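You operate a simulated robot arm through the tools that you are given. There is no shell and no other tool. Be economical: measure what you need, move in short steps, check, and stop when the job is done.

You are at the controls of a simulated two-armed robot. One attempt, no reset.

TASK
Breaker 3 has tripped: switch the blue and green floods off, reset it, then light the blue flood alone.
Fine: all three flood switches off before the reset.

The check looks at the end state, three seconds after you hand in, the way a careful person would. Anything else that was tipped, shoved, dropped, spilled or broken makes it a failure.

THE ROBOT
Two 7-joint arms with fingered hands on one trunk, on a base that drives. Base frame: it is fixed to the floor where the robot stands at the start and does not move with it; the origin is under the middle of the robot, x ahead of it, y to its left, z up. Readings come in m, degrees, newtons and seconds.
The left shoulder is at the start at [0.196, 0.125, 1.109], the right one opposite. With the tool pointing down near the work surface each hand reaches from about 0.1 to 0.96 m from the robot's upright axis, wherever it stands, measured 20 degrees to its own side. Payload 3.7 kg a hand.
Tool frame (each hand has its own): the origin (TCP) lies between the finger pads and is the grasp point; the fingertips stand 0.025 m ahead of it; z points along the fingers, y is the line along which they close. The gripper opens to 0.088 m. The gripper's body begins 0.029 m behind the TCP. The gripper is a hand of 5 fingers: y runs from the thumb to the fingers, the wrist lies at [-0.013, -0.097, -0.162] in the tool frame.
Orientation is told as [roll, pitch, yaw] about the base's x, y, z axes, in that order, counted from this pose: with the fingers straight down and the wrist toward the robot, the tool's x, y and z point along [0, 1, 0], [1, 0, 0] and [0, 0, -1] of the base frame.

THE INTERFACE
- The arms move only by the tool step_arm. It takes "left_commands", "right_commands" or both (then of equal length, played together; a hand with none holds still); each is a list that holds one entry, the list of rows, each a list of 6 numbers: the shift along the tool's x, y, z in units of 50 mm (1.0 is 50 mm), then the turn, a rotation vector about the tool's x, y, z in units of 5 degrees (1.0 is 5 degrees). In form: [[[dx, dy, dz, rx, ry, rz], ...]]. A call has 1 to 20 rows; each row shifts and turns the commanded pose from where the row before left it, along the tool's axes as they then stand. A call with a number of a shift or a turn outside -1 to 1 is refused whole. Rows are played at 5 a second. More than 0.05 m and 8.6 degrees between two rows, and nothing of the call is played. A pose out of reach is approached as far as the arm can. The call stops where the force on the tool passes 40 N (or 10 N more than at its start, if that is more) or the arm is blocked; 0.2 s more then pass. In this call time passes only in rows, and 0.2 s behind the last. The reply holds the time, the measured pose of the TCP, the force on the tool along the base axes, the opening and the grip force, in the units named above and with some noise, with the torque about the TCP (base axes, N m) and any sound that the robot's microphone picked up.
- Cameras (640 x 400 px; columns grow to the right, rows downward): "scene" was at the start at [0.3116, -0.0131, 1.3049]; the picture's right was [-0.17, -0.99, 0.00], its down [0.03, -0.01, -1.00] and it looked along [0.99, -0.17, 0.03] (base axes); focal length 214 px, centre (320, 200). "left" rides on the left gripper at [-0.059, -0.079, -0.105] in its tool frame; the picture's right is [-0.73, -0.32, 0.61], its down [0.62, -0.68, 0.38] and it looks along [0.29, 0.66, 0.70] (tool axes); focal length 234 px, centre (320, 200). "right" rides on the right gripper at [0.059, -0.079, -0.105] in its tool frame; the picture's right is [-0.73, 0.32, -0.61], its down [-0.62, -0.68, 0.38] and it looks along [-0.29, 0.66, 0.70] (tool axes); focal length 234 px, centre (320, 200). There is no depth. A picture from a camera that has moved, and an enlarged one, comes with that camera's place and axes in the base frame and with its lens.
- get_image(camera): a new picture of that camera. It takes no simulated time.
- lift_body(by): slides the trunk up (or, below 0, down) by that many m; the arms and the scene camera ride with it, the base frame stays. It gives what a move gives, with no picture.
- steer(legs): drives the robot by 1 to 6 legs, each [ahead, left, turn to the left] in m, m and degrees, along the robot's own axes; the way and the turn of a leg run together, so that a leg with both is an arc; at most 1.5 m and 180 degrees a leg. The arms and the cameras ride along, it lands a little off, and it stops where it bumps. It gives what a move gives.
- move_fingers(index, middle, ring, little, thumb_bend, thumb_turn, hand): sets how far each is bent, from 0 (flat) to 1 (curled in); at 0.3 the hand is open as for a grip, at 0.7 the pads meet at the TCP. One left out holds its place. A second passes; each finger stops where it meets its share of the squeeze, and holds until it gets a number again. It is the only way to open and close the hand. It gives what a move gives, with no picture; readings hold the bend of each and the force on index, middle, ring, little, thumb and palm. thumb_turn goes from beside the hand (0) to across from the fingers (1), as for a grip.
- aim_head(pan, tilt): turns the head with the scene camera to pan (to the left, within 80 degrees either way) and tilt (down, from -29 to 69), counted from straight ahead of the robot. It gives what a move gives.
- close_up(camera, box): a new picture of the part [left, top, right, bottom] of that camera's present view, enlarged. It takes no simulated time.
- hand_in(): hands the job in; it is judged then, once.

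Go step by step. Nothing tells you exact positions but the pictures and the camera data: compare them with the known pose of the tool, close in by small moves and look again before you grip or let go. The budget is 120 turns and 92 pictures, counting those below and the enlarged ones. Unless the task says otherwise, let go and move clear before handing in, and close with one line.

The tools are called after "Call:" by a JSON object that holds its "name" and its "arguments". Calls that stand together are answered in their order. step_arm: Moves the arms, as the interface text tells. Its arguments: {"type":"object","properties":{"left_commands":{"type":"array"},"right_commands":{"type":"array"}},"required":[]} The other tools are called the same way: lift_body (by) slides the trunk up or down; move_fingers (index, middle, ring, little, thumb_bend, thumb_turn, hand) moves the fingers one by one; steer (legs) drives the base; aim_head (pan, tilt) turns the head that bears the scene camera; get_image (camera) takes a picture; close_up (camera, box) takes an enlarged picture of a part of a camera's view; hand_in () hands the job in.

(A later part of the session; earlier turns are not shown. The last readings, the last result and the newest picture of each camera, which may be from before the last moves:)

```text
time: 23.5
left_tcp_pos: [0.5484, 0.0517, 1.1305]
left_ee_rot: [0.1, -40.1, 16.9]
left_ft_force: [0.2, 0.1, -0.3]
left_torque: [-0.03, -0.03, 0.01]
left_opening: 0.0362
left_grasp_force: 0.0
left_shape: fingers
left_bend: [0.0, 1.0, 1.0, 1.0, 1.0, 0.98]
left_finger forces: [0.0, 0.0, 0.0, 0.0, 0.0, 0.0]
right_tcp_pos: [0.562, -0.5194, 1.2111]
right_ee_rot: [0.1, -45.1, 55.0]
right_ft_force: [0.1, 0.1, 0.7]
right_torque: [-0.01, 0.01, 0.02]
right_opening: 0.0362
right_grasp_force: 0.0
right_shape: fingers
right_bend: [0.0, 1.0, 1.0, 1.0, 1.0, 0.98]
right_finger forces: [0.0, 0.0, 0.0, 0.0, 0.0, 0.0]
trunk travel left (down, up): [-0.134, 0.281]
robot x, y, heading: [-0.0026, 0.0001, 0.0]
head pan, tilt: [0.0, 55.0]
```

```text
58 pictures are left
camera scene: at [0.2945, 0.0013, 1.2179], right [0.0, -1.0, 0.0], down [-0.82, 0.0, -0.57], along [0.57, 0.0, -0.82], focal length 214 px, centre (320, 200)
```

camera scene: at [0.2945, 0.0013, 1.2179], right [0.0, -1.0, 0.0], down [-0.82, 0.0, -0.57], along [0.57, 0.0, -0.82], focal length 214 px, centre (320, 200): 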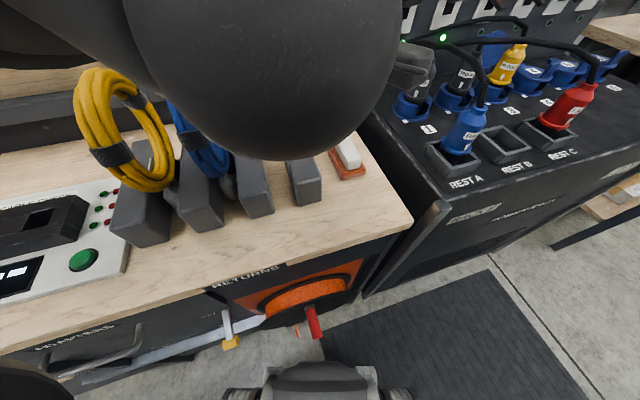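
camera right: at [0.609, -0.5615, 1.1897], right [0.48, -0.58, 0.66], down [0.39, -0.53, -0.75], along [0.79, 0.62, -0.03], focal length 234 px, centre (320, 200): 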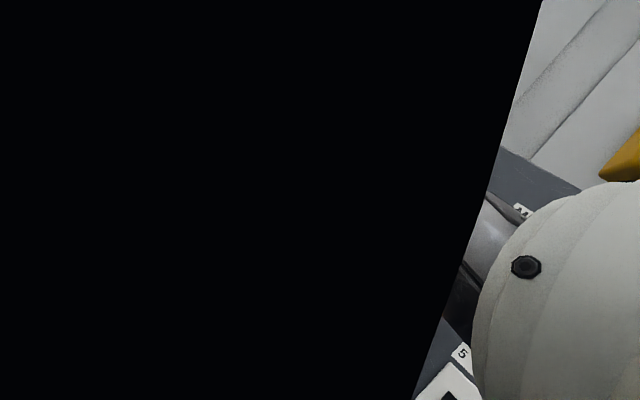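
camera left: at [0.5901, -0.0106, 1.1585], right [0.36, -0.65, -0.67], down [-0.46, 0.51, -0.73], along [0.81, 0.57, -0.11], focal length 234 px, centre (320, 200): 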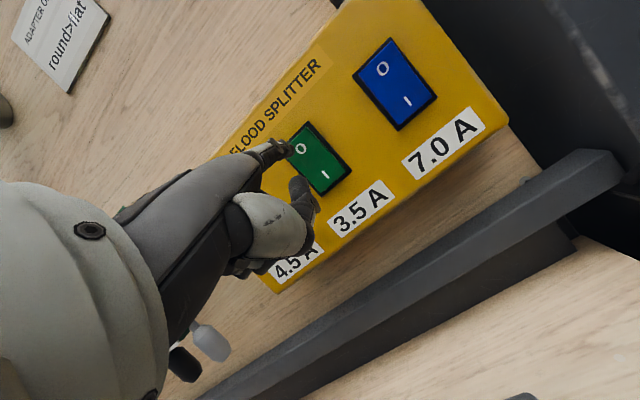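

The floor to the right is clear. I'll raise the left hand, then drive about 0.58 m right and turn to face the panel.

Call:
{"name": "step_arm", "arguments": {"left_commands": [[[0, 0.643, -0.766, 0, 0, 0], [0, 0.643, -0.766, 0, 0, 0]]]}}

Call:
{"name": "steer", "arguments": {"legs": [[0, -0.58, 0], [0.02, 0, 20]]}}

Call:
{"name": "aim_head", "arguments": {"pan": 0, "tilt": 20}}

Call:
{"name": "get_image", "arguments": {"camera": "scene"}}

Call:
{"name": "get_image", "arguments": {"camera": "right"}}

```text
time: 24.1
left_tcp_pos: [0.5512, 0.0504, 1.2258]
left_ee_rot: [0.3, -40.2, 16.6]
left_ft_force: [-0.4, 0.0, -0.1]
left_torque: [-0.01, 0.01, 0.0]
left_opening: 0.0358
left_grasp_force: 0.1
left_shape: fingers
left_bend: [0.0, 1.0, 1.0, 1.0, 1.0, 0.98]
left_finger forces: [0.0, 0.1, 0.0, 0.1, 0.1, 0.0]
right_tcp_pos: [0.5608, -0.5194, 1.2108]
right_ee_rot: [-0.1, -45.1, 55.0]
right_ft_force: [0.0, -0.5, -0.1]
right_torque: [-0.01, 0.01, 0.02]
right_opening: 0.036
right_grasp_force: 0.1
right_shape: fingers
right_bend: [0.0, 1.0, 1.0, 1.0, 1.0, 0.98]
right_finger forces: [0.1, 0.0, 0.0, 0.0, 0.0, 0.1]
trunk travel left (down, up): [-0.134, 0.281]
robot x, y, heading: [0.0013, -0.0018, -0.0]
head pan, tilt: [0.0, 55.0]
```

```text
time: 30.8
left_tcp_pos: [0.5161, -0.3327, 1.2268]
left_ee_rot: [0.1, -40.0, 37.7]
left_ft_force: [0.2, -0.2, 0.0]
left_torque: [-0.02, 0.03, 0.0]
left_opening: 0.0358
left_grasp_force: 0.0
left_shape: fingers
left_bend: [0.0, 1.0, 1.0, 1.0, 1.0, 0.98]
left_finger forces: [0.0, 0.1, 0.1, 0.0, 0.1, 0.0]
right_tcp_pos: [0.7289, -0.8624, 1.2098]
right_ee_rot: [0.0, -45.1, 75.9]
right_ft_force: [0.2, 0.1, -0.8]
right_torque: [-0.02, 0.03, 0.0]
right_opening: 0.0361
right_grasp_force: 0.1
right_shape: fingers
right_bend: [0.0, 1.0, 1.0, 1.0, 1.0, 0.98]
right_finger forces: [0.1, 0.0, 0.1, 0.0, 0.0, 0.0]
trunk travel left (down, up): [-0.134, 0.281]
robot x, y, heading: [0.0179, -0.5795, 20.8]
head pan, tilt: [0.0, 55.0]
```

```text
time: 31.8
left_tcp_pos: [0.5157, -0.3328, 1.2263]
left_ee_rot: [0.2, -40.0, 37.7]
left_ft_force: [0.0, 0.4, -0.4]
left_torque: [0.01, -0.01, 0.02]
left_opening: 0.0361
left_grasp_force: 0.0
left_shape: fingers
left_bend: [0.0, 1.0, 1.0, 1.0, 1.0, 0.98]
left_finger forces: [0.0, 0.0, 0.1, 0.0, 0.0, 0.1]
right_tcp_pos: [0.7309, -0.8627, 1.2104]
right_ee_rot: [0.0, -45.0, 75.9]
right_ft_force: [0.3, -0.5, 0.8]
right_torque: [0.0, -0.02, 0.02]
right_opening: 0.036
right_grasp_force: 0.1
right_shape: fingers
right_bend: [0.0, 1.0, 1.0, 1.0, 1.0, 0.98]
right_finger forces: [0.0, 0.0, 0.0, 0.0, 0.0, 0.0]
trunk travel left (down, up): [-0.134, 0.281]
robot x, y, heading: [0.0199, -0.5775, 20.8]
head pan, tilt: [0.0, 20.0]
```

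```text
57 pictures are left
camera scene: at [0.3141, -0.4639, 1.2697], right [0.36, -0.93, 0.0], down [-0.32, -0.12, -0.94], along [0.88, 0.34, -0.34], focal length 214 px, centre (320, 200)
```

scene: 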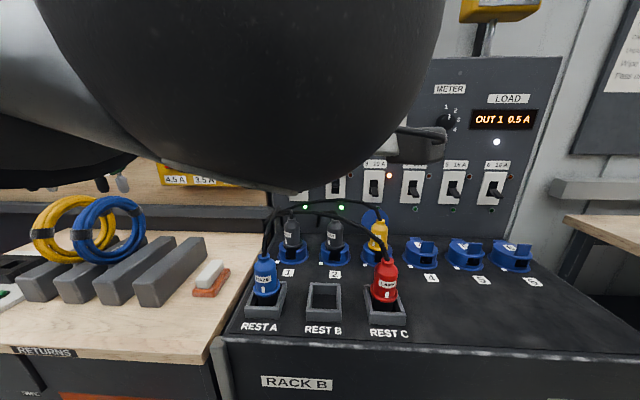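

```text
56 pictures are left
camera right: at [0.641, -0.9748, 1.2279], right [0.65, -0.37, 0.66], down [0.55, -0.36, -0.75], along [0.51, 0.86, -0.03], focal length 234 px, centre (320, 200)
```

right: 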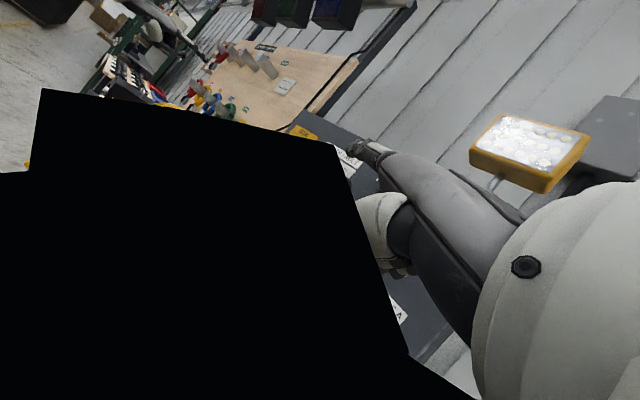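

The robot stands well, but the left arm blocks the head camera. I'll move the left arm aside and turn the right hand to yaw 52.

Call:
{"name": "step_arm", "arguments": {"left_commands": [[[0.9, -0.25, -0.2, 0, 0, 0], [0.9, -0.25, -0.2, 0, 0, 0], [0.9, -0.25, -0.2, 0, 0, 0], [0.9, -0.25, -0.2, 0, 0, 0], [0.9, -0.25, -0.2, 0, 0, 0]]], "right_commands": [[[0, 0, 0, 0, -0.68, 0.68], [0, 0, 0, 0, -0.68, 0.68], [0, 0, 0, 0, -0.68, 0.68], [0, 0, 0, 0, -0.68, 0.68], [0, 0, 0, 0, -0.68, 0.68]]]}}

Call:
{"name": "get_image", "arguments": {"camera": "scene"}}

Call:
{"name": "get_image", "arguments": {"camera": "right"}}

```text
time: 33.0
left_tcp_pos: [0.3627, -0.2056, 1.2905]
left_ee_rot: [0.0, -39.9, 37.9]
left_ft_force: [-0.5, 1.0, -0.6]
left_torque: [0.0, 0.02, -0.02]
left_opening: 0.0361
left_grasp_force: 0.0
left_shape: fingers
left_bend: [0.0, 1.0, 1.0, 1.0, 1.0, 0.98]
left_finger forces: [0.0, 0.1, 0.1, 0.1, 0.0, 0.1]
left hand out of reach, approached as far as the arm can: row 2, 3, 4, 5
right_tcp_pos: [0.7299, -0.8628, 1.2107]
right_ee_rot: [-0.2, -45.0, 51.9]
right_ft_force: [0.4, -0.1, 1.5]
right_torque: [0.01, -0.02, -0.02]
right_opening: 0.0361
right_grasp_force: 0.0
right_shape: fingers
right_bend: [0.0, 1.0, 1.0, 1.0, 1.0, 0.98]
right_finger forces: [0.1, 0.0, 0.1, 0.1, 0.1, 0.0]
trunk travel left (down, up): [-0.134, 0.281]
robot x, y, heading: [0.0196, -0.5791, 20.8]
head pan, tilt: [0.0, 20.0]
```

```text
55 pictures are left
camera scene: at [0.3082, -0.4534, 1.2684], right [0.46, -0.89, 0.0], down [-0.32, -0.17, -0.93], along [0.83, 0.43, -0.36], focal length 214 px, centre (320, 200)
```

scene: 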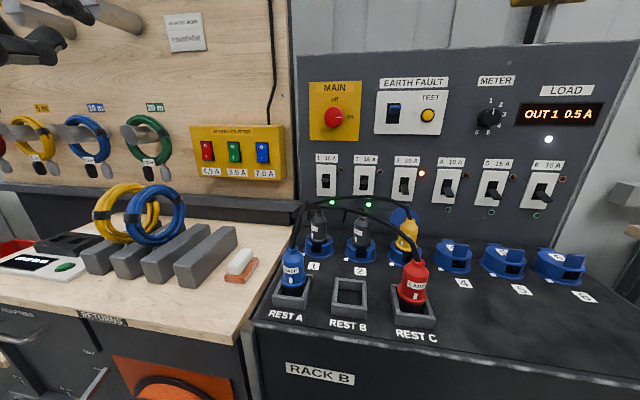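

```text
54 pictures are left
camera right: at [0.6021, -0.9281, 1.2287], right [0.44, -0.61, 0.66], down [0.36, -0.55, -0.75], along [0.82, 0.57, -0.03], focal length 234 px, centre (320, 200)
```

right: 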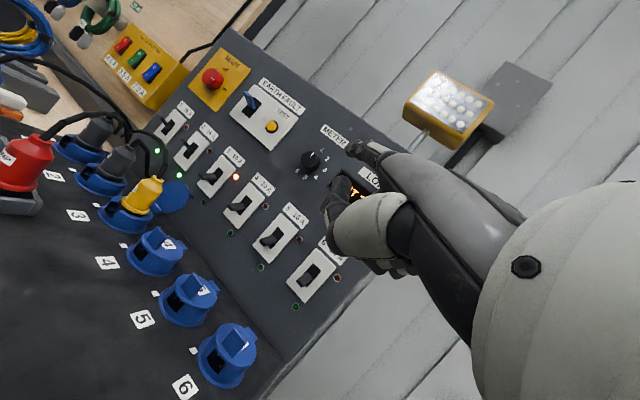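

Both cameras now see breaker 3 well. I'll zoom in to fix the lever's place.

Call:
{"name": "close_up", "arguments": {"camera": "scene", "box": [370, 140, 466, 200]}}

Call:
{"name": "close_up", "arguments": {"camera": "right", "box": [160, 130, 288, 210]}}

```text
6.67 times, centred on (418, 170) of scene
camera zoom: at [0.3082, -0.4534, 1.2684], right [0.46, -0.89, 0.0], down [-0.32, -0.17, -0.93], along [0.83, 0.43, -0.36], focal length 1430 px, centre (-333, 400)
```

zoom: 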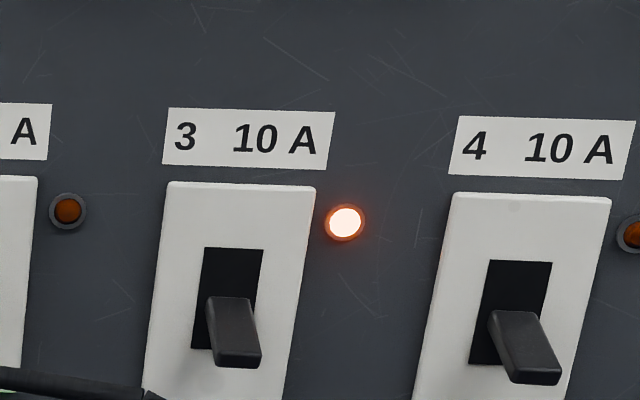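

```text
5.00 times, centred on (224, 170) of right
camera zoom: at [0.6021, -0.9281, 1.2287], right [0.44, -0.61, 0.66], down [0.36, -0.55, -0.75], along [0.82, 0.57, -0.03], focal length 1171 px, centre (800, 350)
```

zoom: 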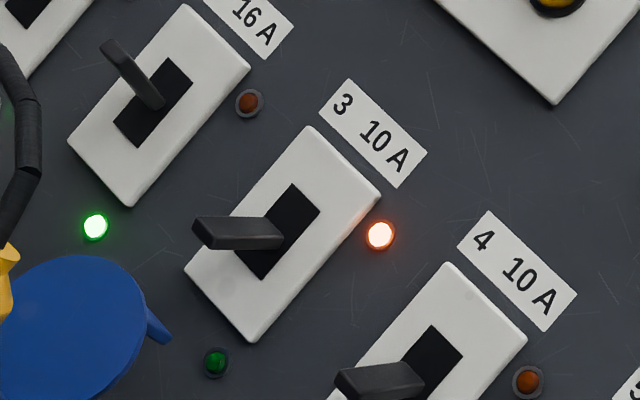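

The lever 3 tip is near (0.909,-0.408,1.074), with its root at (0.946,-0.397,1.087). I'll bring the right index to a hover point short of it and above it.

Call:
{"name": "step_arm", "arguments": {"right_commands": [[[0.3025, 0.425, 0.7675, 0, 0, 0], [0.3025, 0.425, 0.7675, 0, 0, 0], [0.3025, 0.425, 0.7675, 0, 0, 0], [0.3025, 0.425, 0.7675, 0, 0, 0], [0.3025, 0.425, 0.7675, 0, 0, 0], [0.3025, 0.425, 0.7675, 0, 0, 0], [0.3025, 0.425, 0.7675, 0, 0, 0], [0.3025, 0.425, 0.7675, 0, 0, 0]]]}}

Call:
{"name": "get_image", "arguments": {"camera": "scene"}}

Call:
{"name": "get_image", "arguments": {"camera": "right"}}

```text
time: 34.8
left_tcp_pos: [0.3655, -0.2049, 1.2894]
left_ee_rot: [-0.1, -39.6, 38.1]
left_ft_force: [0.2, -0.1, 0.7]
left_torque: [0.01, -0.01, -0.04]
left_opening: 0.0361
left_grasp_force: 0.0
left_shape: fingers
left_bend: [0.0, 1.0, 1.0, 1.0, 1.0, 0.98]
left_finger forces: [0.0, 0.0, 0.0, 0.1, 0.0, 0.1]
right_tcp_pos: [0.8421, -0.5219, 1.1147]
right_ee_rot: [0.0, -45.0, 51.9]
right_ft_force: [-0.5, 0.3, -0.7]
right_torque: [-0.04, 0.01, 0.0]
right_opening: 0.036
right_grasp_force: 0.0
right_shape: fingers
right_bend: [0.0, 1.0, 1.0, 1.0, 1.0, 0.98]
right_finger forces: [0.0, 0.0, 0.0, 0.1, 0.0, 0.0]
trunk travel left (down, up): [-0.134, 0.281]
robot x, y, heading: [0.0175, -0.5791, 20.9]
head pan, tilt: [0.0, 20.0]
```

```text
51 pictures are left
camera scene: at [0.3104, -0.4539, 1.2676], right [0.46, -0.89, 0.0], down [-0.32, -0.17, -0.93], along [0.83, 0.42, -0.36], focal length 214 px, centre (320, 200)
```

scene: 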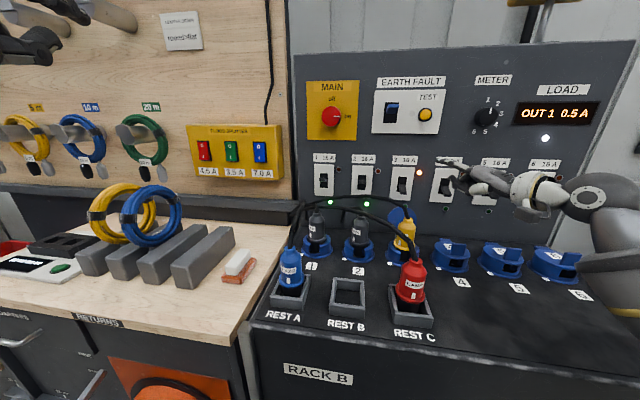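

```text
50 pictures are left
camera right: at [0.7156, -0.5883, 1.1318], right [0.45, -0.61, 0.66], down [0.36, -0.55, -0.75], along [0.82, 0.57, -0.03], focal length 234 px, centre (320, 200)
```

right: 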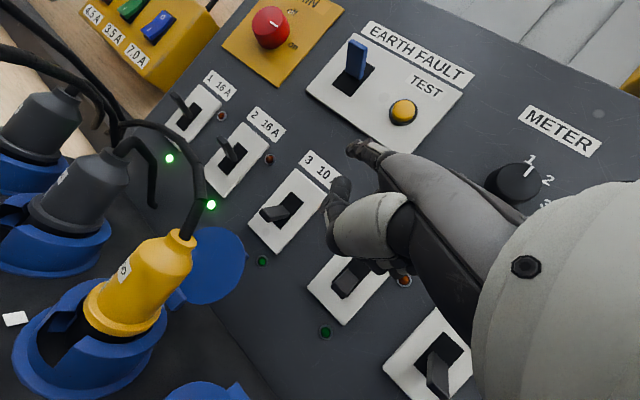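

The hand is clear of the plug. I'll check the fingertip's place against the lever before going in.

Call:
{"name": "close_up", "arguments": {"camera": "scene", "box": [380, 140, 476, 200]}}

```text
6.67 times, centred on (428, 170) of scene
camera zoom: at [0.3104, -0.4539, 1.2676], right [0.46, -0.89, 0.0], down [-0.32, -0.17, -0.93], along [0.83, 0.42, -0.36], focal length 1430 px, centre (-400, 400)
```

zoom: 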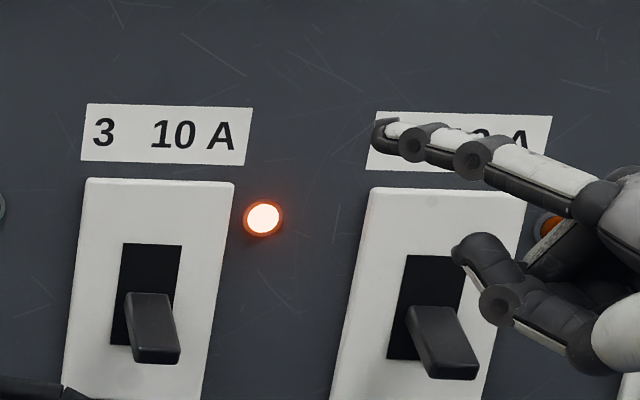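

The tip matches its predicted place to within millimetres. I'll move in over the lever and lower to just above it.

Call:
{"name": "step_arm", "arguments": {"right_commands": [[[0, 0.456, 0.456, 0, 0, 0], [0, 0.456, 0.456, 0, 0, 0], [0, 0.456, 0.456, 0, 0, 0], [0, -0.1414, 0.1414, 0, 0, 0], [0, -0.1414, 0.1414, 0, 0, 0], [0, -0.1414, 0.1414, 0, 0, 0], [0, -0.1414, 0.1414, 0, 0, 0], [0, -0.1414, 0.1414, 0, 0, 0]]]}}

Call:
{"name": "close_up", "arguments": {"camera": "scene", "box": [360, 140, 456, 200]}}

Call:
{"name": "close_up", "arguments": {"camera": "right", "box": [200, 100, 440, 300]}}

```text
time: 36.6
left_tcp_pos: [0.3643, -0.2055, 1.2899]
left_ee_rot: [-0.2, -39.7, 38.1]
left_ft_force: [0.1, -0.8, 1.0]
left_torque: [-0.03, 0.03, 0.0]
left_opening: 0.0361
left_grasp_force: 0.1
left_shape: fingers
left_bend: [0.0, 1.0, 1.0, 1.0, 1.0, 0.98]
left_finger forces: [0.1, 0.1, 0.1, 0.0, 0.0, 0.0]
right_tcp_pos: [0.9011, -0.4458, 1.0629]
right_ee_rot: [0.1, -44.9, 51.8]
right_ft_force: [0.0, 0.1, 0.7]
right_torque: [-0.01, 0.04, -0.03]
right_opening: 0.036
right_grasp_force: 0.1
right_shape: fingers
right_bend: [0.0, 1.0, 1.0, 1.0, 1.0, 0.98]
right_finger forces: [0.0, 0.1, 0.0, 0.0, 0.0, 0.0]
trunk travel left (down, up): [-0.134, 0.281]
robot x, y, heading: [0.0177, -0.5795, 21.0]
head pan, tilt: [0.0, 20.0]
```

```text
6.67 times, centred on (408, 170) of scene
camera zoom: at [0.3101, -0.4549, 1.2677], right [0.45, -0.89, 0.0], down [-0.32, -0.16, -0.93], along [0.83, 0.42, -0.36], focal length 1430 px, centre (-267, 400)
```

zoom: 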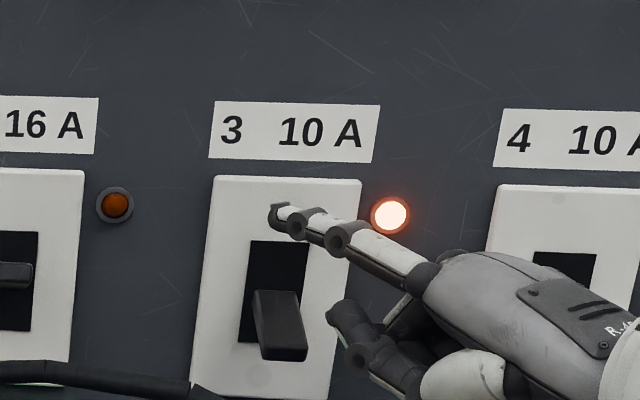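

```text
2.00 times, centred on (320, 200) of right
camera zoom: at [0.7761, -0.5116, 1.0803], right [0.45, -0.61, 0.66], down [0.36, -0.55, -0.75], along [0.82, 0.57, -0.03], focal length 468 px, centre (320, 200)
```

zoom: 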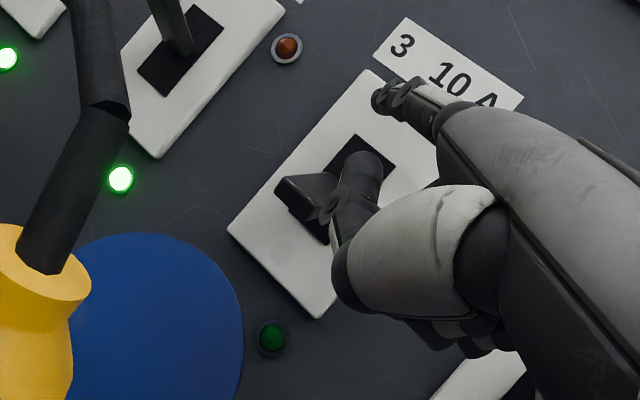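

The finger lies across the lever's top right half. I'll nudge 5 mm left and press down in small steps.

Call:
{"name": "step_arm", "arguments": {"right_commands": [[[0.083, 0.04, 0.04, 0, 0, 0], [0, -0.0707, 0.0707, 0, 0, 0], [0, -0.0707, 0.0707, 0, 0, 0], [0, -0.0707, 0.0707, 0, 0, 0], [0, -0.0707, 0.0707, 0, 0, 0], [0, -0.0707, 0.0707, 0, 0, 0], [0, -0.0707, 0.0707, 0, 0, 0], [0, -0.0707, 0.0707, 0, 0, 0], [0, -0.0707, 0.0707, 0, 0, 0], [0, -0.0707, 0.0707, 0, 0, 0]]]}}

Call:
{"name": "close_up", "arguments": {"camera": "scene", "box": [360, 140, 456, 200]}}

Call:
{"name": "close_up", "arguments": {"camera": "right", "box": [200, 100, 440, 300]}}

```text
time: 38.8
left_tcp_pos: [0.3623, -0.2041, 1.2902]
left_ee_rot: [-0.2, -39.9, 38.1]
left_ft_force: [0.2, 0.7, 0.4]
left_torque: [0.0, -0.03, -0.02]
left_opening: 0.0358
left_grasp_force: 0.1
left_shape: fingers
left_bend: [0.0, 1.0, 1.0, 1.0, 1.0, 0.98]
left_finger forces: [0.1, 0.0, 0.0, 0.0, 0.0, 0.1]
right_tcp_pos: [0.9008, -0.4421, 1.0197]
right_ee_rot: [-0.1, -45.2, 52.0]
right_ft_force: [0.1, 0.4, 3.2]
right_torque: [0.17, -0.07, -0.01]
right_opening: 0.0387
right_grasp_force: 1.6
right_shape: fingers
right_bend: [0.0, 1.0, 1.0, 1.0, 1.0, 0.98]
right_finger forces: [3.1, 0.1, 0.0, 0.0, 0.0, 0.1]
trunk travel left (down, up): [-0.134, 0.281]
robot x, y, heading: [0.017, -0.5805, 21.0]
head pan, tilt: [0.0, 20.0]
```

```text
6.67 times, centred on (408, 170) of scene
camera zoom: at [0.3095, -0.4554, 1.2678], right [0.45, -0.89, 0.0], down [-0.32, -0.16, -0.93], along [0.83, 0.42, -0.36], focal length 1430 px, centre (-267, 400)
```

zoom: 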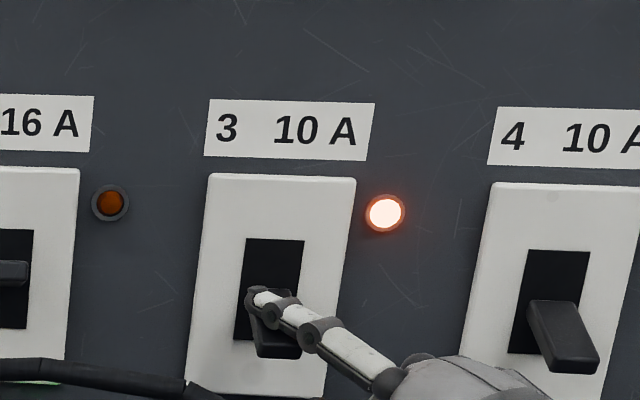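

```text
2.00 times, centred on (320, 200) of right
camera zoom: at [0.7745, -0.5085, 1.0372], right [0.44, -0.61, 0.66], down [0.36, -0.55, -0.75], along [0.82, 0.57, -0.02], focal length 468 px, centre (320, 200)
```

zoom: 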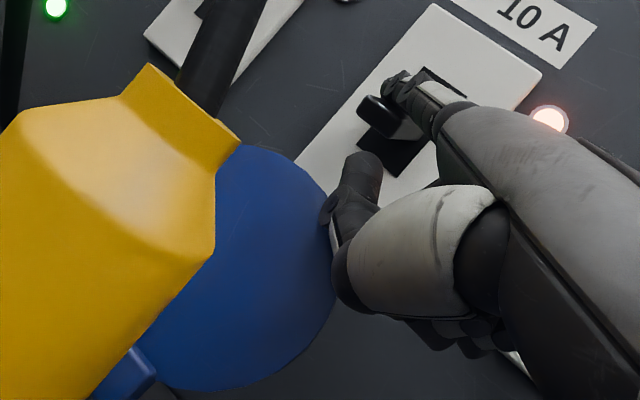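

I have 3 N of contact on the lever top. I'll keep pressing down in small steps.

Call:
{"name": "step_arm", "arguments": {"right_commands": [[[0, -0.0707, 0.0707, 0, 0, 0], [0, -0.0707, 0.0707, 0, 0, 0], [0, -0.0707, 0.0707, 0, 0, 0], [0, -0.0707, 0.0707, 0, 0, 0]]]}}

Call:
{"name": "close_up", "arguments": {"camera": "scene", "box": [350, 130, 478, 210]}}

Call:
{"name": "close_up", "arguments": {"camera": "right", "box": [200, 100, 440, 300]}}

```text
time: 39.8
left_tcp_pos: [0.3581, -0.204, 1.2942]
left_ee_rot: [-0.5, -40.1, 38.3]
left_ft_force: [0.0, -0.6, -0.5]
left_torque: [-0.01, 0.03, -0.03]
left_opening: 0.0361
left_grasp_force: 0.1
left_shape: fingers
left_bend: [0.0, 1.0, 1.0, 1.0, 1.0, 0.98]
left_finger forces: [0.0, 0.0, 0.0, 0.0, 0.0, 0.0]
right_tcp_pos: [0.8987, -0.4421, 1.0138]
right_ee_rot: [-1.0, -45.9, 52.5]
right_ft_force: [0.9, -0.1, 4.4]
right_torque: [0.15, 0.01, -0.03]
right_opening: 0.0399
right_grasp_force: 1.8
right_shape: fingers
right_bend: [0.0, 1.0, 1.0, 1.0, 1.0, 0.98]
right_finger forces: [3.7, 0.0, 0.0, 0.0, 0.1, 0.0]
trunk travel left (down, up): [-0.134, 0.281]
robot x, y, heading: [0.0213, -0.5788, 20.9]
head pan, tilt: [0.0, 20.0]
```

```text
5.00 times, centred on (414, 170) of scene
camera zoom: at [0.3043, -0.4548, 1.2703], right [0.45, -0.89, 0.0], down [-0.32, -0.16, -0.93], along [0.83, 0.42, -0.36], focal length 1072 px, centre (-150, 350)
```

zoom: 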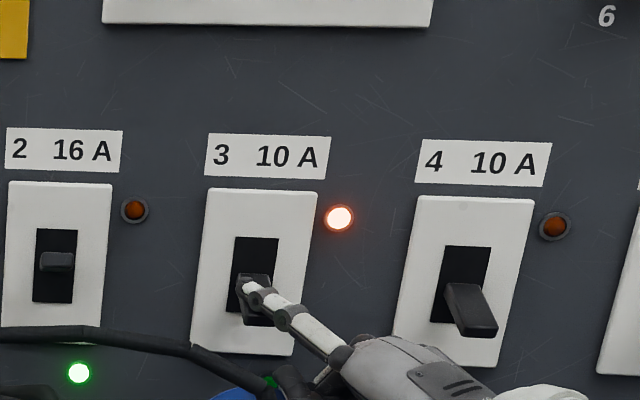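

```text
2.00 times, centred on (320, 200) of right
camera zoom: at [0.7709, -0.5088, 1.0298], right [0.43, -0.61, 0.66], down [0.38, -0.55, -0.75], along [0.82, 0.57, -0.01], focal length 468 px, centre (320, 200)
```

zoom: 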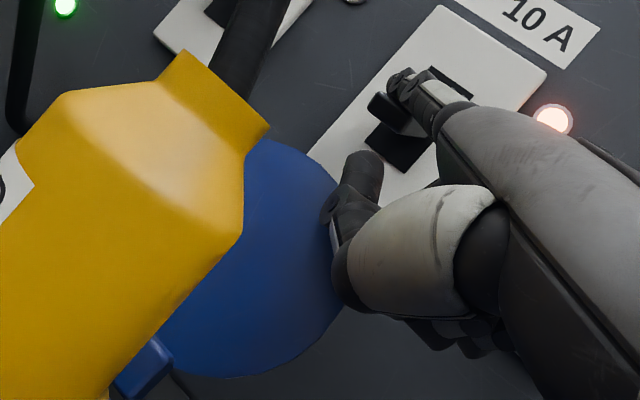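

The hand moved only 6 mm out of 20 and the trunk shifted a little, so the arm may be touching something. I'll look at the whole scene before doing more.

Call:
{"name": "get_image", "arguments": {"camera": "scene"}}

```text
42 pictures are left
camera scene: at [0.3043, -0.4548, 1.2703], right [0.45, -0.89, 0.0], down [-0.32, -0.16, -0.93], along [0.83, 0.42, -0.36], focal length 214 px, centre (320, 200)
```

scene: 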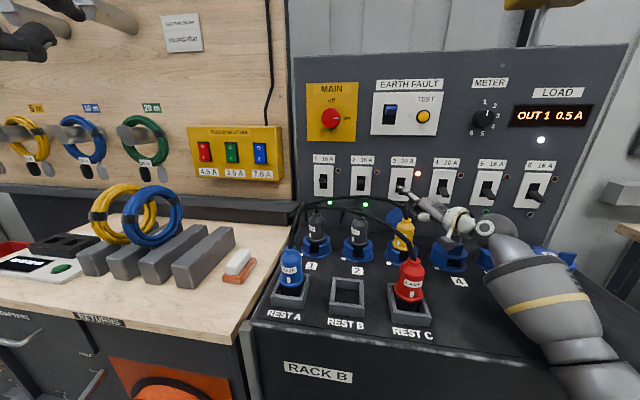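

The forearm is low and probably rests on the deck. I'll back the hand up and out, then raise the trunk so the forearm slopes down from above.

Call:
{"name": "step_arm", "arguments": {"right_commands": [[[0, 0.283, -0.283, 0, 0, 0], [0, 0.283, -0.283, 0, 0, 0], [0, 0.424, -0.424, 0, 0, 0], [0, -0.5, -0.5, 0, 0, 0], [0, -0.5, -0.5, 0, 0, 0]]]}}

Call:
{"name": "lift_body", "arguments": {"by": 0.18}}

Call:
{"name": "get_image", "arguments": {"camera": "scene"}}

```text
time: 41.0
left_tcp_pos: [0.3638, -0.2064, 1.2914]
left_ee_rot: [-0.1, -39.7, 38.2]
left_ft_force: [-0.9, -0.2, 0.3]
left_torque: [0.04, 0.02, 0.02]
left_opening: 0.036
left_grasp_force: 0.1
left_shape: fingers
left_bend: [0.0, 1.0, 1.0, 1.0, 1.0, 0.98]
left_finger forces: [0.0, 0.1, 0.0, 0.0, 0.0, 0.1]
right_tcp_pos: [0.8553, -0.4973, 1.0663]
right_ee_rot: [-0.1, -45.0, 51.9]
right_ft_force: [0.3, 0.8, 1.0]
right_torque: [-0.04, 0.02, 0.01]
right_opening: 0.0362
right_grasp_force: 0.0
right_shape: fingers
right_bend: [0.0, 1.0, 1.0, 1.0, 1.0, 0.97]
right_finger forces: [0.1, 0.1, 0.1, 0.0, 0.0, 0.0]
trunk travel left (down, up): [-0.134, 0.281]
robot x, y, heading: [0.02, -0.5805, 20.9]
head pan, tilt: [0.0, 20.0]
```

```text
time: 43.0
left_tcp_pos: [0.3654, -0.2069, 1.47]
left_ee_rot: [0.2, -40.1, 37.7]
left_ft_force: [-0.2, -0.9, -0.2]
left_torque: [0.02, -0.01, -0.03]
left_opening: 0.0362
left_grasp_force: 0.0
left_shape: fingers
left_bend: [0.0, 1.0, 1.0, 1.0, 1.0, 0.98]
left_finger forces: [0.0, 0.0, 0.1, 0.0, 0.0, 0.1]
right_tcp_pos: [0.8585, -0.4976, 1.2468]
right_ee_rot: [0.0, -44.8, 51.8]
right_ft_force: [-0.2, 0.1, -0.5]
right_torque: [0.0, 0.01, -0.02]
right_opening: 0.0358
right_grasp_force: 0.1
right_shape: fingers
right_bend: [0.0, 1.0, 1.0, 1.0, 1.0, 0.97]
right_finger forces: [0.0, 0.0, 0.1, 0.0, 0.0, 0.0]
trunk travel left (down, up): [-0.314, 0.101]
robot x, y, heading: [0.018, -0.5726, 20.9]
head pan, tilt: [0.0, 20.0]
```

```text
41 pictures are left
camera scene: at [0.1588, -0.5232, 1.4627], right [0.36, -0.93, 0.0], down [-0.32, -0.12, -0.94], along [0.88, 0.34, -0.34], focal length 214 px, centre (320, 200)
```

scene: 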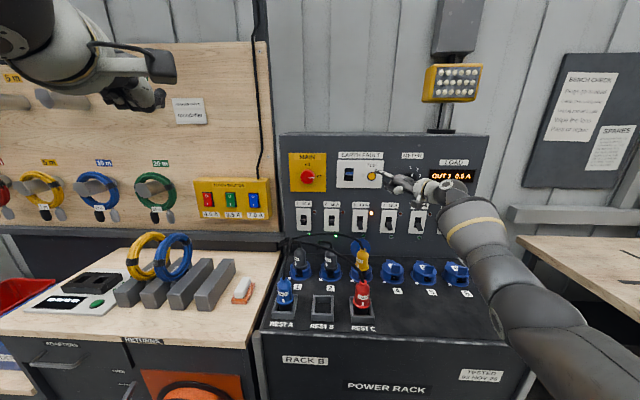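

Nothing was disturbed, and the arm now slopes down from above. I'll lower the hand again to just above lever 3.

Call:
{"name": "step_arm", "arguments": {"right_commands": [[[0, -0.59, 0.59, 0, 0, 0], [0, -0.59, 0.59, 0, 0, 0], [0, -0.59, 0.59, 0, 0, 0], [0, -0.59, 0.59, 0, 0, 0], [0, 0.486, 0.486, 0, 0, 0], [0, 0.486, 0.486, 0, 0, 0]]]}}

Call:
{"name": "get_image", "arguments": {"camera": "scene"}}

Call:
{"name": "get_image", "arguments": {"camera": "right"}}

```text
time: 44.4
left_tcp_pos: [0.3642, -0.2076, 1.4712]
left_ee_rot: [0.1, -40.0, 37.6]
left_ft_force: [0.9, 0.0, -0.4]
left_torque: [0.03, 0.0, 0.04]
left_opening: 0.0361
left_grasp_force: 0.0
left_shape: fingers
left_bend: [0.0, 1.0, 1.0, 1.0, 1.0, 0.98]
left_finger forces: [0.0, 0.0, 0.0, 0.0, 0.1, 0.1]
right_tcp_pos: [0.8614, -0.4862, 1.0824]
right_ee_rot: [-0.1, -45.0, 51.9]
right_ft_force: [0.2, -0.1, -1.3]
right_torque: [0.0, -0.03, 0.02]
right_opening: 0.0358
right_grasp_force: 0.1
right_shape: fingers
right_bend: [0.0, 1.0, 1.0, 1.0, 1.0, 0.97]
right_finger forces: [0.0, 0.0, 0.0, 0.0, 0.0, 0.0]
right hand out of reach, approached as far as the arm can: row 5, 6
trunk travel left (down, up): [-0.314, 0.101]
robot x, y, heading: [0.0182, -0.5807, 21.0]
head pan, tilt: [0.0, 20.0]
```

```text
40 pictures are left
camera scene: at [0.1583, -0.5236, 1.4629], right [0.36, -0.93, 0.0], down [-0.32, -0.12, -0.94], along [0.88, 0.34, -0.34], focal length 214 px, centre (320, 200)
```

scene: 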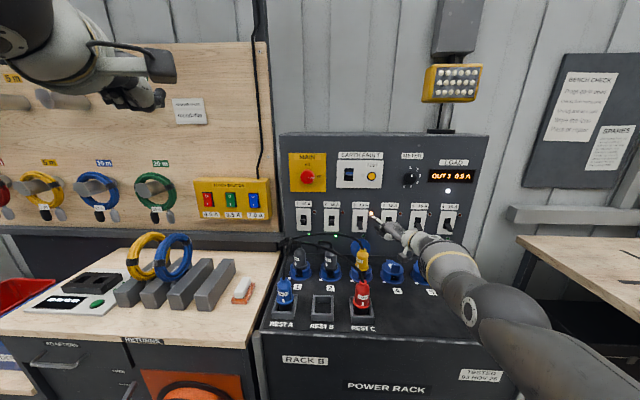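

```text
39 pictures are left
camera right: at [0.735, -0.5522, 1.1], right [0.45, -0.61, 0.66], down [0.36, -0.55, -0.75], along [0.82, 0.57, -0.03], focal length 234 px, centre (320, 200)
```

right: 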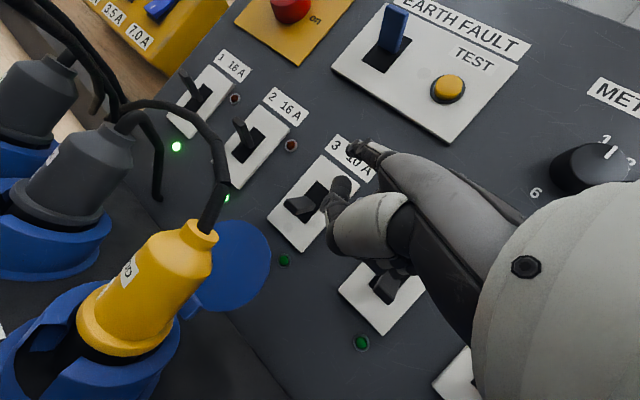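

With the upright trunk I'm short of reach. I'll draw the hand up and back, then drive forward about 0.12 m, since the front has some 0.55 m of clearance.

Call:
{"name": "step_arm", "arguments": {"right_commands": [[[0.0, 0.4, -0.4, 0, 0, 0], [0.3, -0.109, -0.86, 0, 0, 0], [0.413, -0.109, -0.86, 0, 0, 0], [0.413, -0.109, -0.86, 0, 0, 0]]]}}

Call:
{"name": "steer", "arguments": {"legs": [[0.12, 0, 0]]}}

Call:
{"name": "get_image", "arguments": {"camera": "scene"}}

```text
time: 45.4
left_tcp_pos: [0.3637, -0.2085, 1.4711]
left_ee_rot: [0.3, -40.1, 37.6]
left_ft_force: [-0.4, -0.2, 0.5]
left_torque: [0.0, -0.02, 0.01]
left_opening: 0.0359
left_grasp_force: 0.1
left_shape: fingers
left_bend: [0.0, 1.0, 1.0, 1.0, 1.0, 0.98]
left_finger forces: [0.0, 0.0, 0.0, 0.0, 0.0, 0.1]
right_tcp_pos: [0.7512, -0.5336, 1.1909]
right_ee_rot: [-0.1, -45.0, 51.8]
right_ft_force: [0.3, -0.4, 0.2]
right_torque: [0.0, 0.01, 0.01]
right_opening: 0.0361
right_grasp_force: 0.1
right_shape: fingers
right_bend: [0.0, 1.0, 1.0, 1.0, 1.0, 0.97]
right_finger forces: [0.0, 0.0, 0.0, 0.0, 0.0, 0.0]
trunk travel left (down, up): [-0.314, 0.101]
robot x, y, heading: [0.0173, -0.5804, 21.1]
head pan, tilt: [0.0, 20.0]
```

```text
time: 46.7
left_tcp_pos: [0.4818, -0.1621, 1.4701]
left_ee_rot: [0.1, -40.0, 37.8]
left_ft_force: [-0.4, 0.1, 0.0]
left_torque: [-0.04, 0.02, 0.02]
left_opening: 0.0361
left_grasp_force: 0.0
left_shape: fingers
left_bend: [0.0, 1.0, 1.0, 1.0, 1.0, 0.98]
left_finger forces: [0.0, 0.0, 0.0, 0.0, 0.0, 0.1]
right_tcp_pos: [0.87, -0.4875, 1.1895]
right_ee_rot: [0.0, -45.1, 51.9]
right_ft_force: [0.7, 0.2, 0.3]
right_torque: [-0.01, 0.01, 0.02]
right_opening: 0.036
right_grasp_force: 0.1
right_shape: fingers
right_bend: [0.0, 1.0, 1.0, 1.0, 1.0, 0.97]
right_finger forces: [0.0, 0.0, 0.0, 0.1, 0.0, 0.0]
trunk travel left (down, up): [-0.314, 0.101]
robot x, y, heading: [0.1361, -0.5357, 20.9]
head pan, tilt: [0.0, 20.0]
```

```text
38 pictures are left
camera scene: at [0.2756, -0.4784, 1.4629], right [0.36, -0.93, 0.0], down [-0.32, -0.12, -0.94], along [0.88, 0.34, -0.34], focal length 214 px, centre (320, 200)
```

scene: 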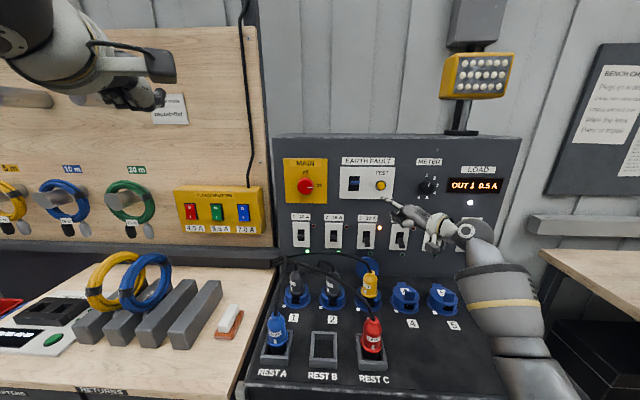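

I'm well placed now. I'll lower and move in to just above lever 3.

Call:
{"name": "step_arm", "arguments": {"right_commands": [[[0, -0.566, 0.566, 0, 0, 0], [0, -0.566, 0.566, 0, 0, 0], [0, -0.566, 0.566, 0, 0, 0], [0.03, 0.385, 0.385, 0, 0, 0], [0.03, 0.385, 0.385, 0, 0, 0]]]}}

Call:
{"name": "get_image", "arguments": {"camera": "scene"}}

Call:
{"name": "close_up", "arguments": {"camera": "right", "box": [200, 100, 440, 300]}}

```text
time: 47.9
left_tcp_pos: [0.4807, -0.1625, 1.4707]
left_ee_rot: [0.3, -40.0, 37.8]
left_ft_force: [-1.1, -1.3, 0.2]
left_torque: [-0.04, 0.01, -0.03]
left_opening: 0.0361
left_grasp_force: 0.1
left_shape: fingers
left_bend: [0.0, 1.0, 1.0, 1.0, 1.0, 0.98]
left_finger forces: [0.0, 0.0, 0.0, 0.0, 0.0, 0.0]
right_tcp_pos: [0.9018, -0.4419, 1.0679]
right_ee_rot: [-0.1, -45.0, 51.8]
right_ft_force: [-0.1, -1.7, 0.7]
right_torque: [0.02, 0.0, 0.02]
right_opening: 0.0362
right_grasp_force: 0.0
right_shape: fingers
right_bend: [0.0, 1.0, 1.0, 1.0, 1.0, 0.97]
right_finger forces: [0.1, 0.1, 0.0, 0.0, 0.0, 0.0]
trunk travel left (down, up): [-0.314, 0.101]
robot x, y, heading: [0.1311, -0.5313, 20.8]
head pan, tilt: [0.0, 20.0]
```

```text
37 pictures are left
camera scene: at [0.2748, -0.4783, 1.463], right [0.36, -0.93, 0.0], down [-0.32, -0.12, -0.94], along [0.88, 0.34, -0.34], focal length 214 px, centre (320, 200)
```

scene: 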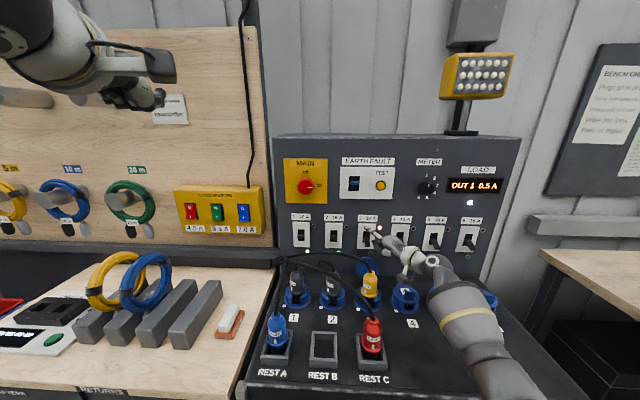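

```text
2.00 times, centred on (320, 200) of right
camera zoom: at [0.7758, -0.5085, 1.0866], right [0.45, -0.61, 0.66], down [0.36, -0.55, -0.75], along [0.82, 0.57, -0.03], focal length 468 px, centre (320, 200)
```

zoom: 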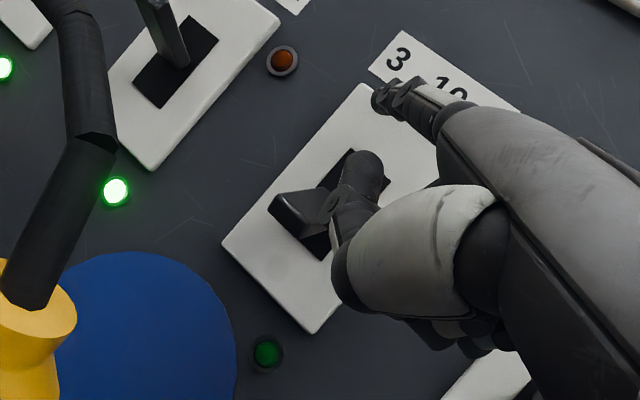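

Aligned as before. I'll press down 6 cm in small steps.

Call:
{"name": "step_arm", "arguments": {"right_commands": [[[0, -0.1414, 0.1414, 0, 0, 0], [0, -0.1414, 0.1414, 0, 0, 0], [0, -0.1414, 0.1414, 0, 0, 0], [0, -0.1414, 0.1414, 0, 0, 0], [0, -0.0707, 0.0707, 0, 0, 0], [0, -0.0707, 0.0707, 0, 0, 0], [0, -0.0707, 0.0707, 0, 0, 0], [0, -0.0707, 0.0707, 0, 0, 0]]]}}

Call:
{"name": "close_up", "arguments": {"camera": "scene", "box": [320, 200, 480, 300]}}

Call:
{"name": "close_up", "arguments": {"camera": "right", "box": [200, 100, 440, 300]}}

```text
time: 49.7
left_tcp_pos: [0.4793, -0.1629, 1.4714]
left_ee_rot: [0.1, -40.2, 37.8]
left_ft_force: [1.1, -0.4, 0.7]
left_torque: [-0.01, 0.0, -0.01]
left_opening: 0.0358
left_grasp_force: 0.1
left_shape: fingers
left_bend: [0.0, 1.0, 1.0, 1.0, 1.0, 0.98]
left_finger forces: [0.1, 0.0, 0.0, 0.0, 0.1, 0.0]
right_tcp_pos: [0.8992, -0.4425, 1.0116]
right_ee_rot: [0.0, -45.3, 52.0]
right_ft_force: [0.0, 0.0, 11.4]
right_torque: [0.32, -0.08, -0.03]
right_opening: 0.041
right_grasp_force: 5.4
right_shape: fingers
right_bend: [0.0, 1.0, 1.0, 1.0, 1.0, 0.97]
right_finger forces: [7.0, 0.0, 0.0, 0.1, 3.2, 0.0]
trunk travel left (down, up): [-0.314, 0.101]
robot x, y, heading: [0.1382, -0.5344, 21.1]
head pan, tilt: [0.0, 20.0]
```

```text
4.00 times, centred on (400, 250) of scene
camera zoom: at [0.2732, -0.4789, 1.4633], right [0.36, -0.93, 0.0], down [-0.32, -0.12, -0.94], along [0.88, 0.34, -0.34], focal length 858 px, centre (0, 0)
```

zoom: 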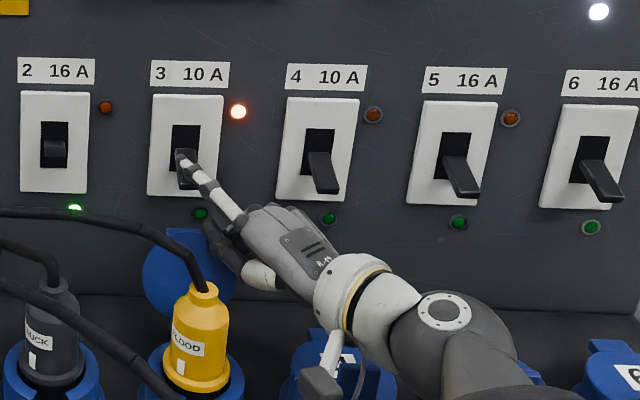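

```text
2.00 times, centred on (320, 200) of right
camera zoom: at [0.7733, -0.5102, 1.0297], right [0.44, -0.61, 0.66], down [0.36, -0.55, -0.75], along [0.82, 0.57, -0.02], focal length 468 px, centre (320, 200)
```

zoom: 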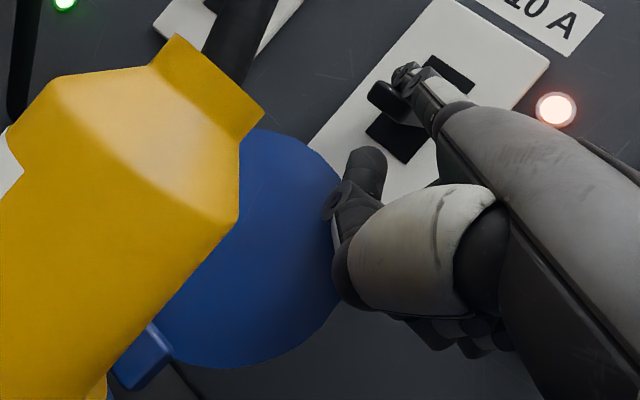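

The thumb is touching the blue socket lid (3 N), and that is what blocked me. I'll lift off and swing the thumb beside the hand to see if it clears.

Call:
{"name": "step_arm", "arguments": {"right_commands": [[[0, 0.424, -0.424, 0, 0, 0], [0, 0.424, -0.424, 0, 0, 0], [0, 0.0, 0.0, 0, 0, 0]]]}}

Call:
{"name": "move_fingers", "arguments": {"hand": "right", "thumb_turn": 0}}

Call:
{"name": "close_up", "arguments": {"camera": "scene", "box": [320, 200, 480, 300]}}

Call:
{"name": "close_up", "arguments": {"camera": "right", "box": [200, 100, 440, 300]}}

```text
time: 50.5
left_tcp_pos: [0.4812, -0.1618, 1.4709]
left_ee_rot: [0.2, -39.9, 37.8]
left_ft_force: [-0.9, 1.3, 0.4]
left_torque: [0.01, -0.04, 0.02]
left_opening: 0.0361
left_grasp_force: 0.0
left_shape: fingers
left_bend: [0.0, 1.0, 1.0, 1.0, 1.0, 0.98]
left_finger forces: [0.0, 0.0, 0.1, 0.0, 0.0, 0.0]
right_tcp_pos: [0.9014, -0.4442, 1.0711]
right_ee_rot: [0.0, -44.9, 51.8]
right_ft_force: [-0.1, 0.2, 0.2]
right_torque: [0.01, -0.02, 0.02]
right_opening: 0.0365
right_grasp_force: 0.0
right_shape: fingers
right_bend: [0.0, 1.0, 1.0, 1.0, 1.0, 0.97]
right_finger forces: [0.0, 0.1, 0.1, 0.1, 0.0, 0.1]
trunk travel left (down, up): [-0.314, 0.101]
robot x, y, heading: [0.135, -0.5335, 20.9]
head pan, tilt: [0.0, 20.0]
```

```text
time: 51.5
left_tcp_pos: [0.4808, -0.1616, 1.4706]
left_ee_rot: [0.2, -40.2, 37.8]
left_ft_force: [0.2, 0.4, 0.7]
left_torque: [-0.02, 0.03, 0.02]
left_opening: 0.0362
left_grasp_force: 0.1
left_shape: fingers
left_bend: [0.0, 1.0, 1.0, 1.0, 1.0, 0.98]
left_finger forces: [0.0, 0.0, 0.0, 0.0, 0.1, 0.1]
right_tcp_pos: [0.9019, -0.4432, 1.0707]
right_ee_rot: [0.0, -45.0, 51.8]
right_ft_force: [0.3, -0.1, 0.1]
right_torque: [0.02, -0.02, 0.0]
right_opening: 0.0406
right_grasp_force: 0.2
right_shape: fingers
right_bend: [0.0, 1.0, 1.0, 1.0, 1.0, 0.0]
right_finger forces: [0.1, 0.0, 0.1, 0.1, 0.0, 0.0]
trunk travel left (down, up): [-0.314, 0.101]
robot x, y, heading: [0.1343, -0.5327, 21.1]
head pan, tilt: [0.0, 20.0]
```

```text
4.00 times, centred on (400, 250) of scene
camera zoom: at [0.2747, -0.4787, 1.463], right [0.36, -0.93, 0.0], down [-0.32, -0.12, -0.94], along [0.88, 0.34, -0.34], focal length 858 px, centre (0, 0)
```

zoom: 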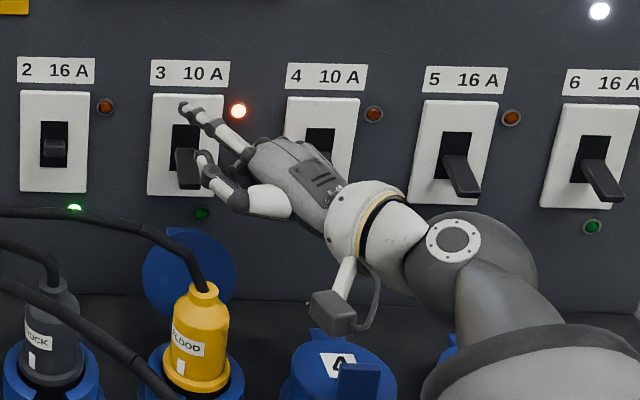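

```text
2.00 times, centred on (320, 200) of right
camera zoom: at [0.7754, -0.5103, 1.0894], right [0.45, -0.61, 0.66], down [0.36, -0.55, -0.75], along [0.82, 0.57, -0.03], focal length 468 px, centre (320, 200)
```

zoom: 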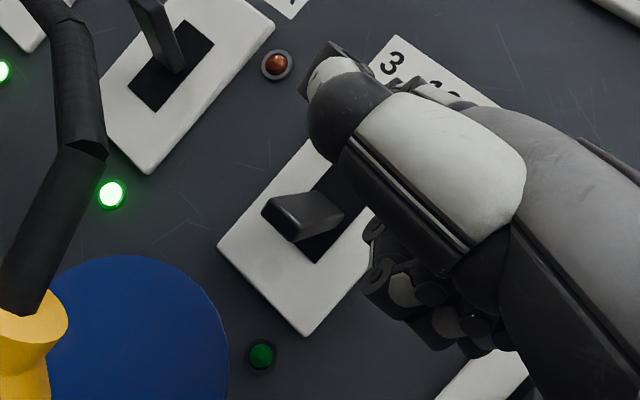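

With the thumb beside the hand, nothing hangs under the index. The upright lid of socket 3 stands just in front of and below the lever, topping out near z=1.045. For the down-press I'll tilt the finger steeper, so the tip is lowest, and keep the tip above the lever.

Call:
{"name": "step_arm", "arguments": {"right_commands": [[[0, 0.04, -0.98, 0, 0, 0], [0, 0, 0, 1, 0, 0], [0, 0, 0, 1, 0, 0], [0, 0, 0, 1, 0, 0], [0, 0, 0, 1, 0, 0], [0, 0, 0, 1, 0, 0], [0, 0, 0, 1, 0, 0]]]}}

Call:
{"name": "close_up", "arguments": {"camera": "scene", "box": [320, 200, 480, 300]}}

Call:
{"name": "close_up", "arguments": {"camera": "right", "box": [200, 100, 440, 300]}}

```text
time: 53.1
left_tcp_pos: [0.4809, -0.162, 1.4716]
left_ee_rot: [0.2, -39.9, 37.7]
left_ft_force: [0.0, -0.2, -0.7]
left_torque: [-0.03, 0.0, 0.02]
left_opening: 0.0357
left_grasp_force: 0.0
left_shape: fingers
left_bend: [0.0, 1.0, 1.0, 1.0, 1.0, 0.98]
left_finger forces: [0.0, 0.0, 0.0, 0.1, 0.0, 0.0]
right_tcp_pos: [0.8802, -0.4705, 1.1054]
right_ee_rot: [-0.2, -14.8, 51.9]
right_ft_force: [0.2, 0.1, -0.3]
right_torque: [0.01, 0.0, -0.02]
right_opening: 0.0408
right_grasp_force: 0.0
right_shape: fingers
right_bend: [0.0, 1.0, 1.0, 1.0, 1.0, 0.0]
right_finger forces: [0.1, 0.0, 0.0, 0.0, 0.1, 0.0]
trunk travel left (down, up): [-0.314, 0.101]
robot x, y, heading: [0.1349, -0.5381, 20.8]
head pan, tilt: [0.0, 20.0]
```

```text
4.00 times, centred on (400, 250) of scene
camera zoom: at [0.2748, -0.4785, 1.4629], right [0.36, -0.93, 0.0], down [-0.32, -0.12, -0.94], along [0.88, 0.34, -0.34], focal length 858 px, centre (0, 0)
```

zoom: 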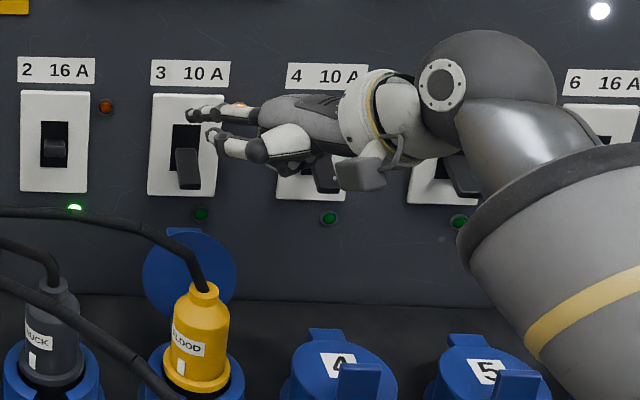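

```text
2.00 times, centred on (320, 200) of right
camera zoom: at [0.77, -0.5147, 1.1862], right [0.67, -0.33, 0.67], down [0.15, -0.83, -0.55], along [0.73, 0.46, -0.5], focal length 468 px, centre (320, 200)
```

zoom: 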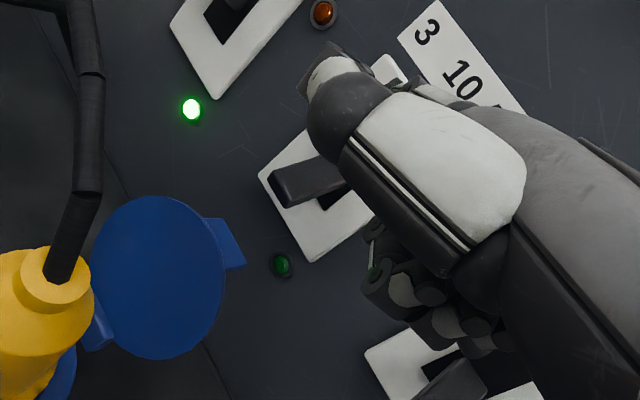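

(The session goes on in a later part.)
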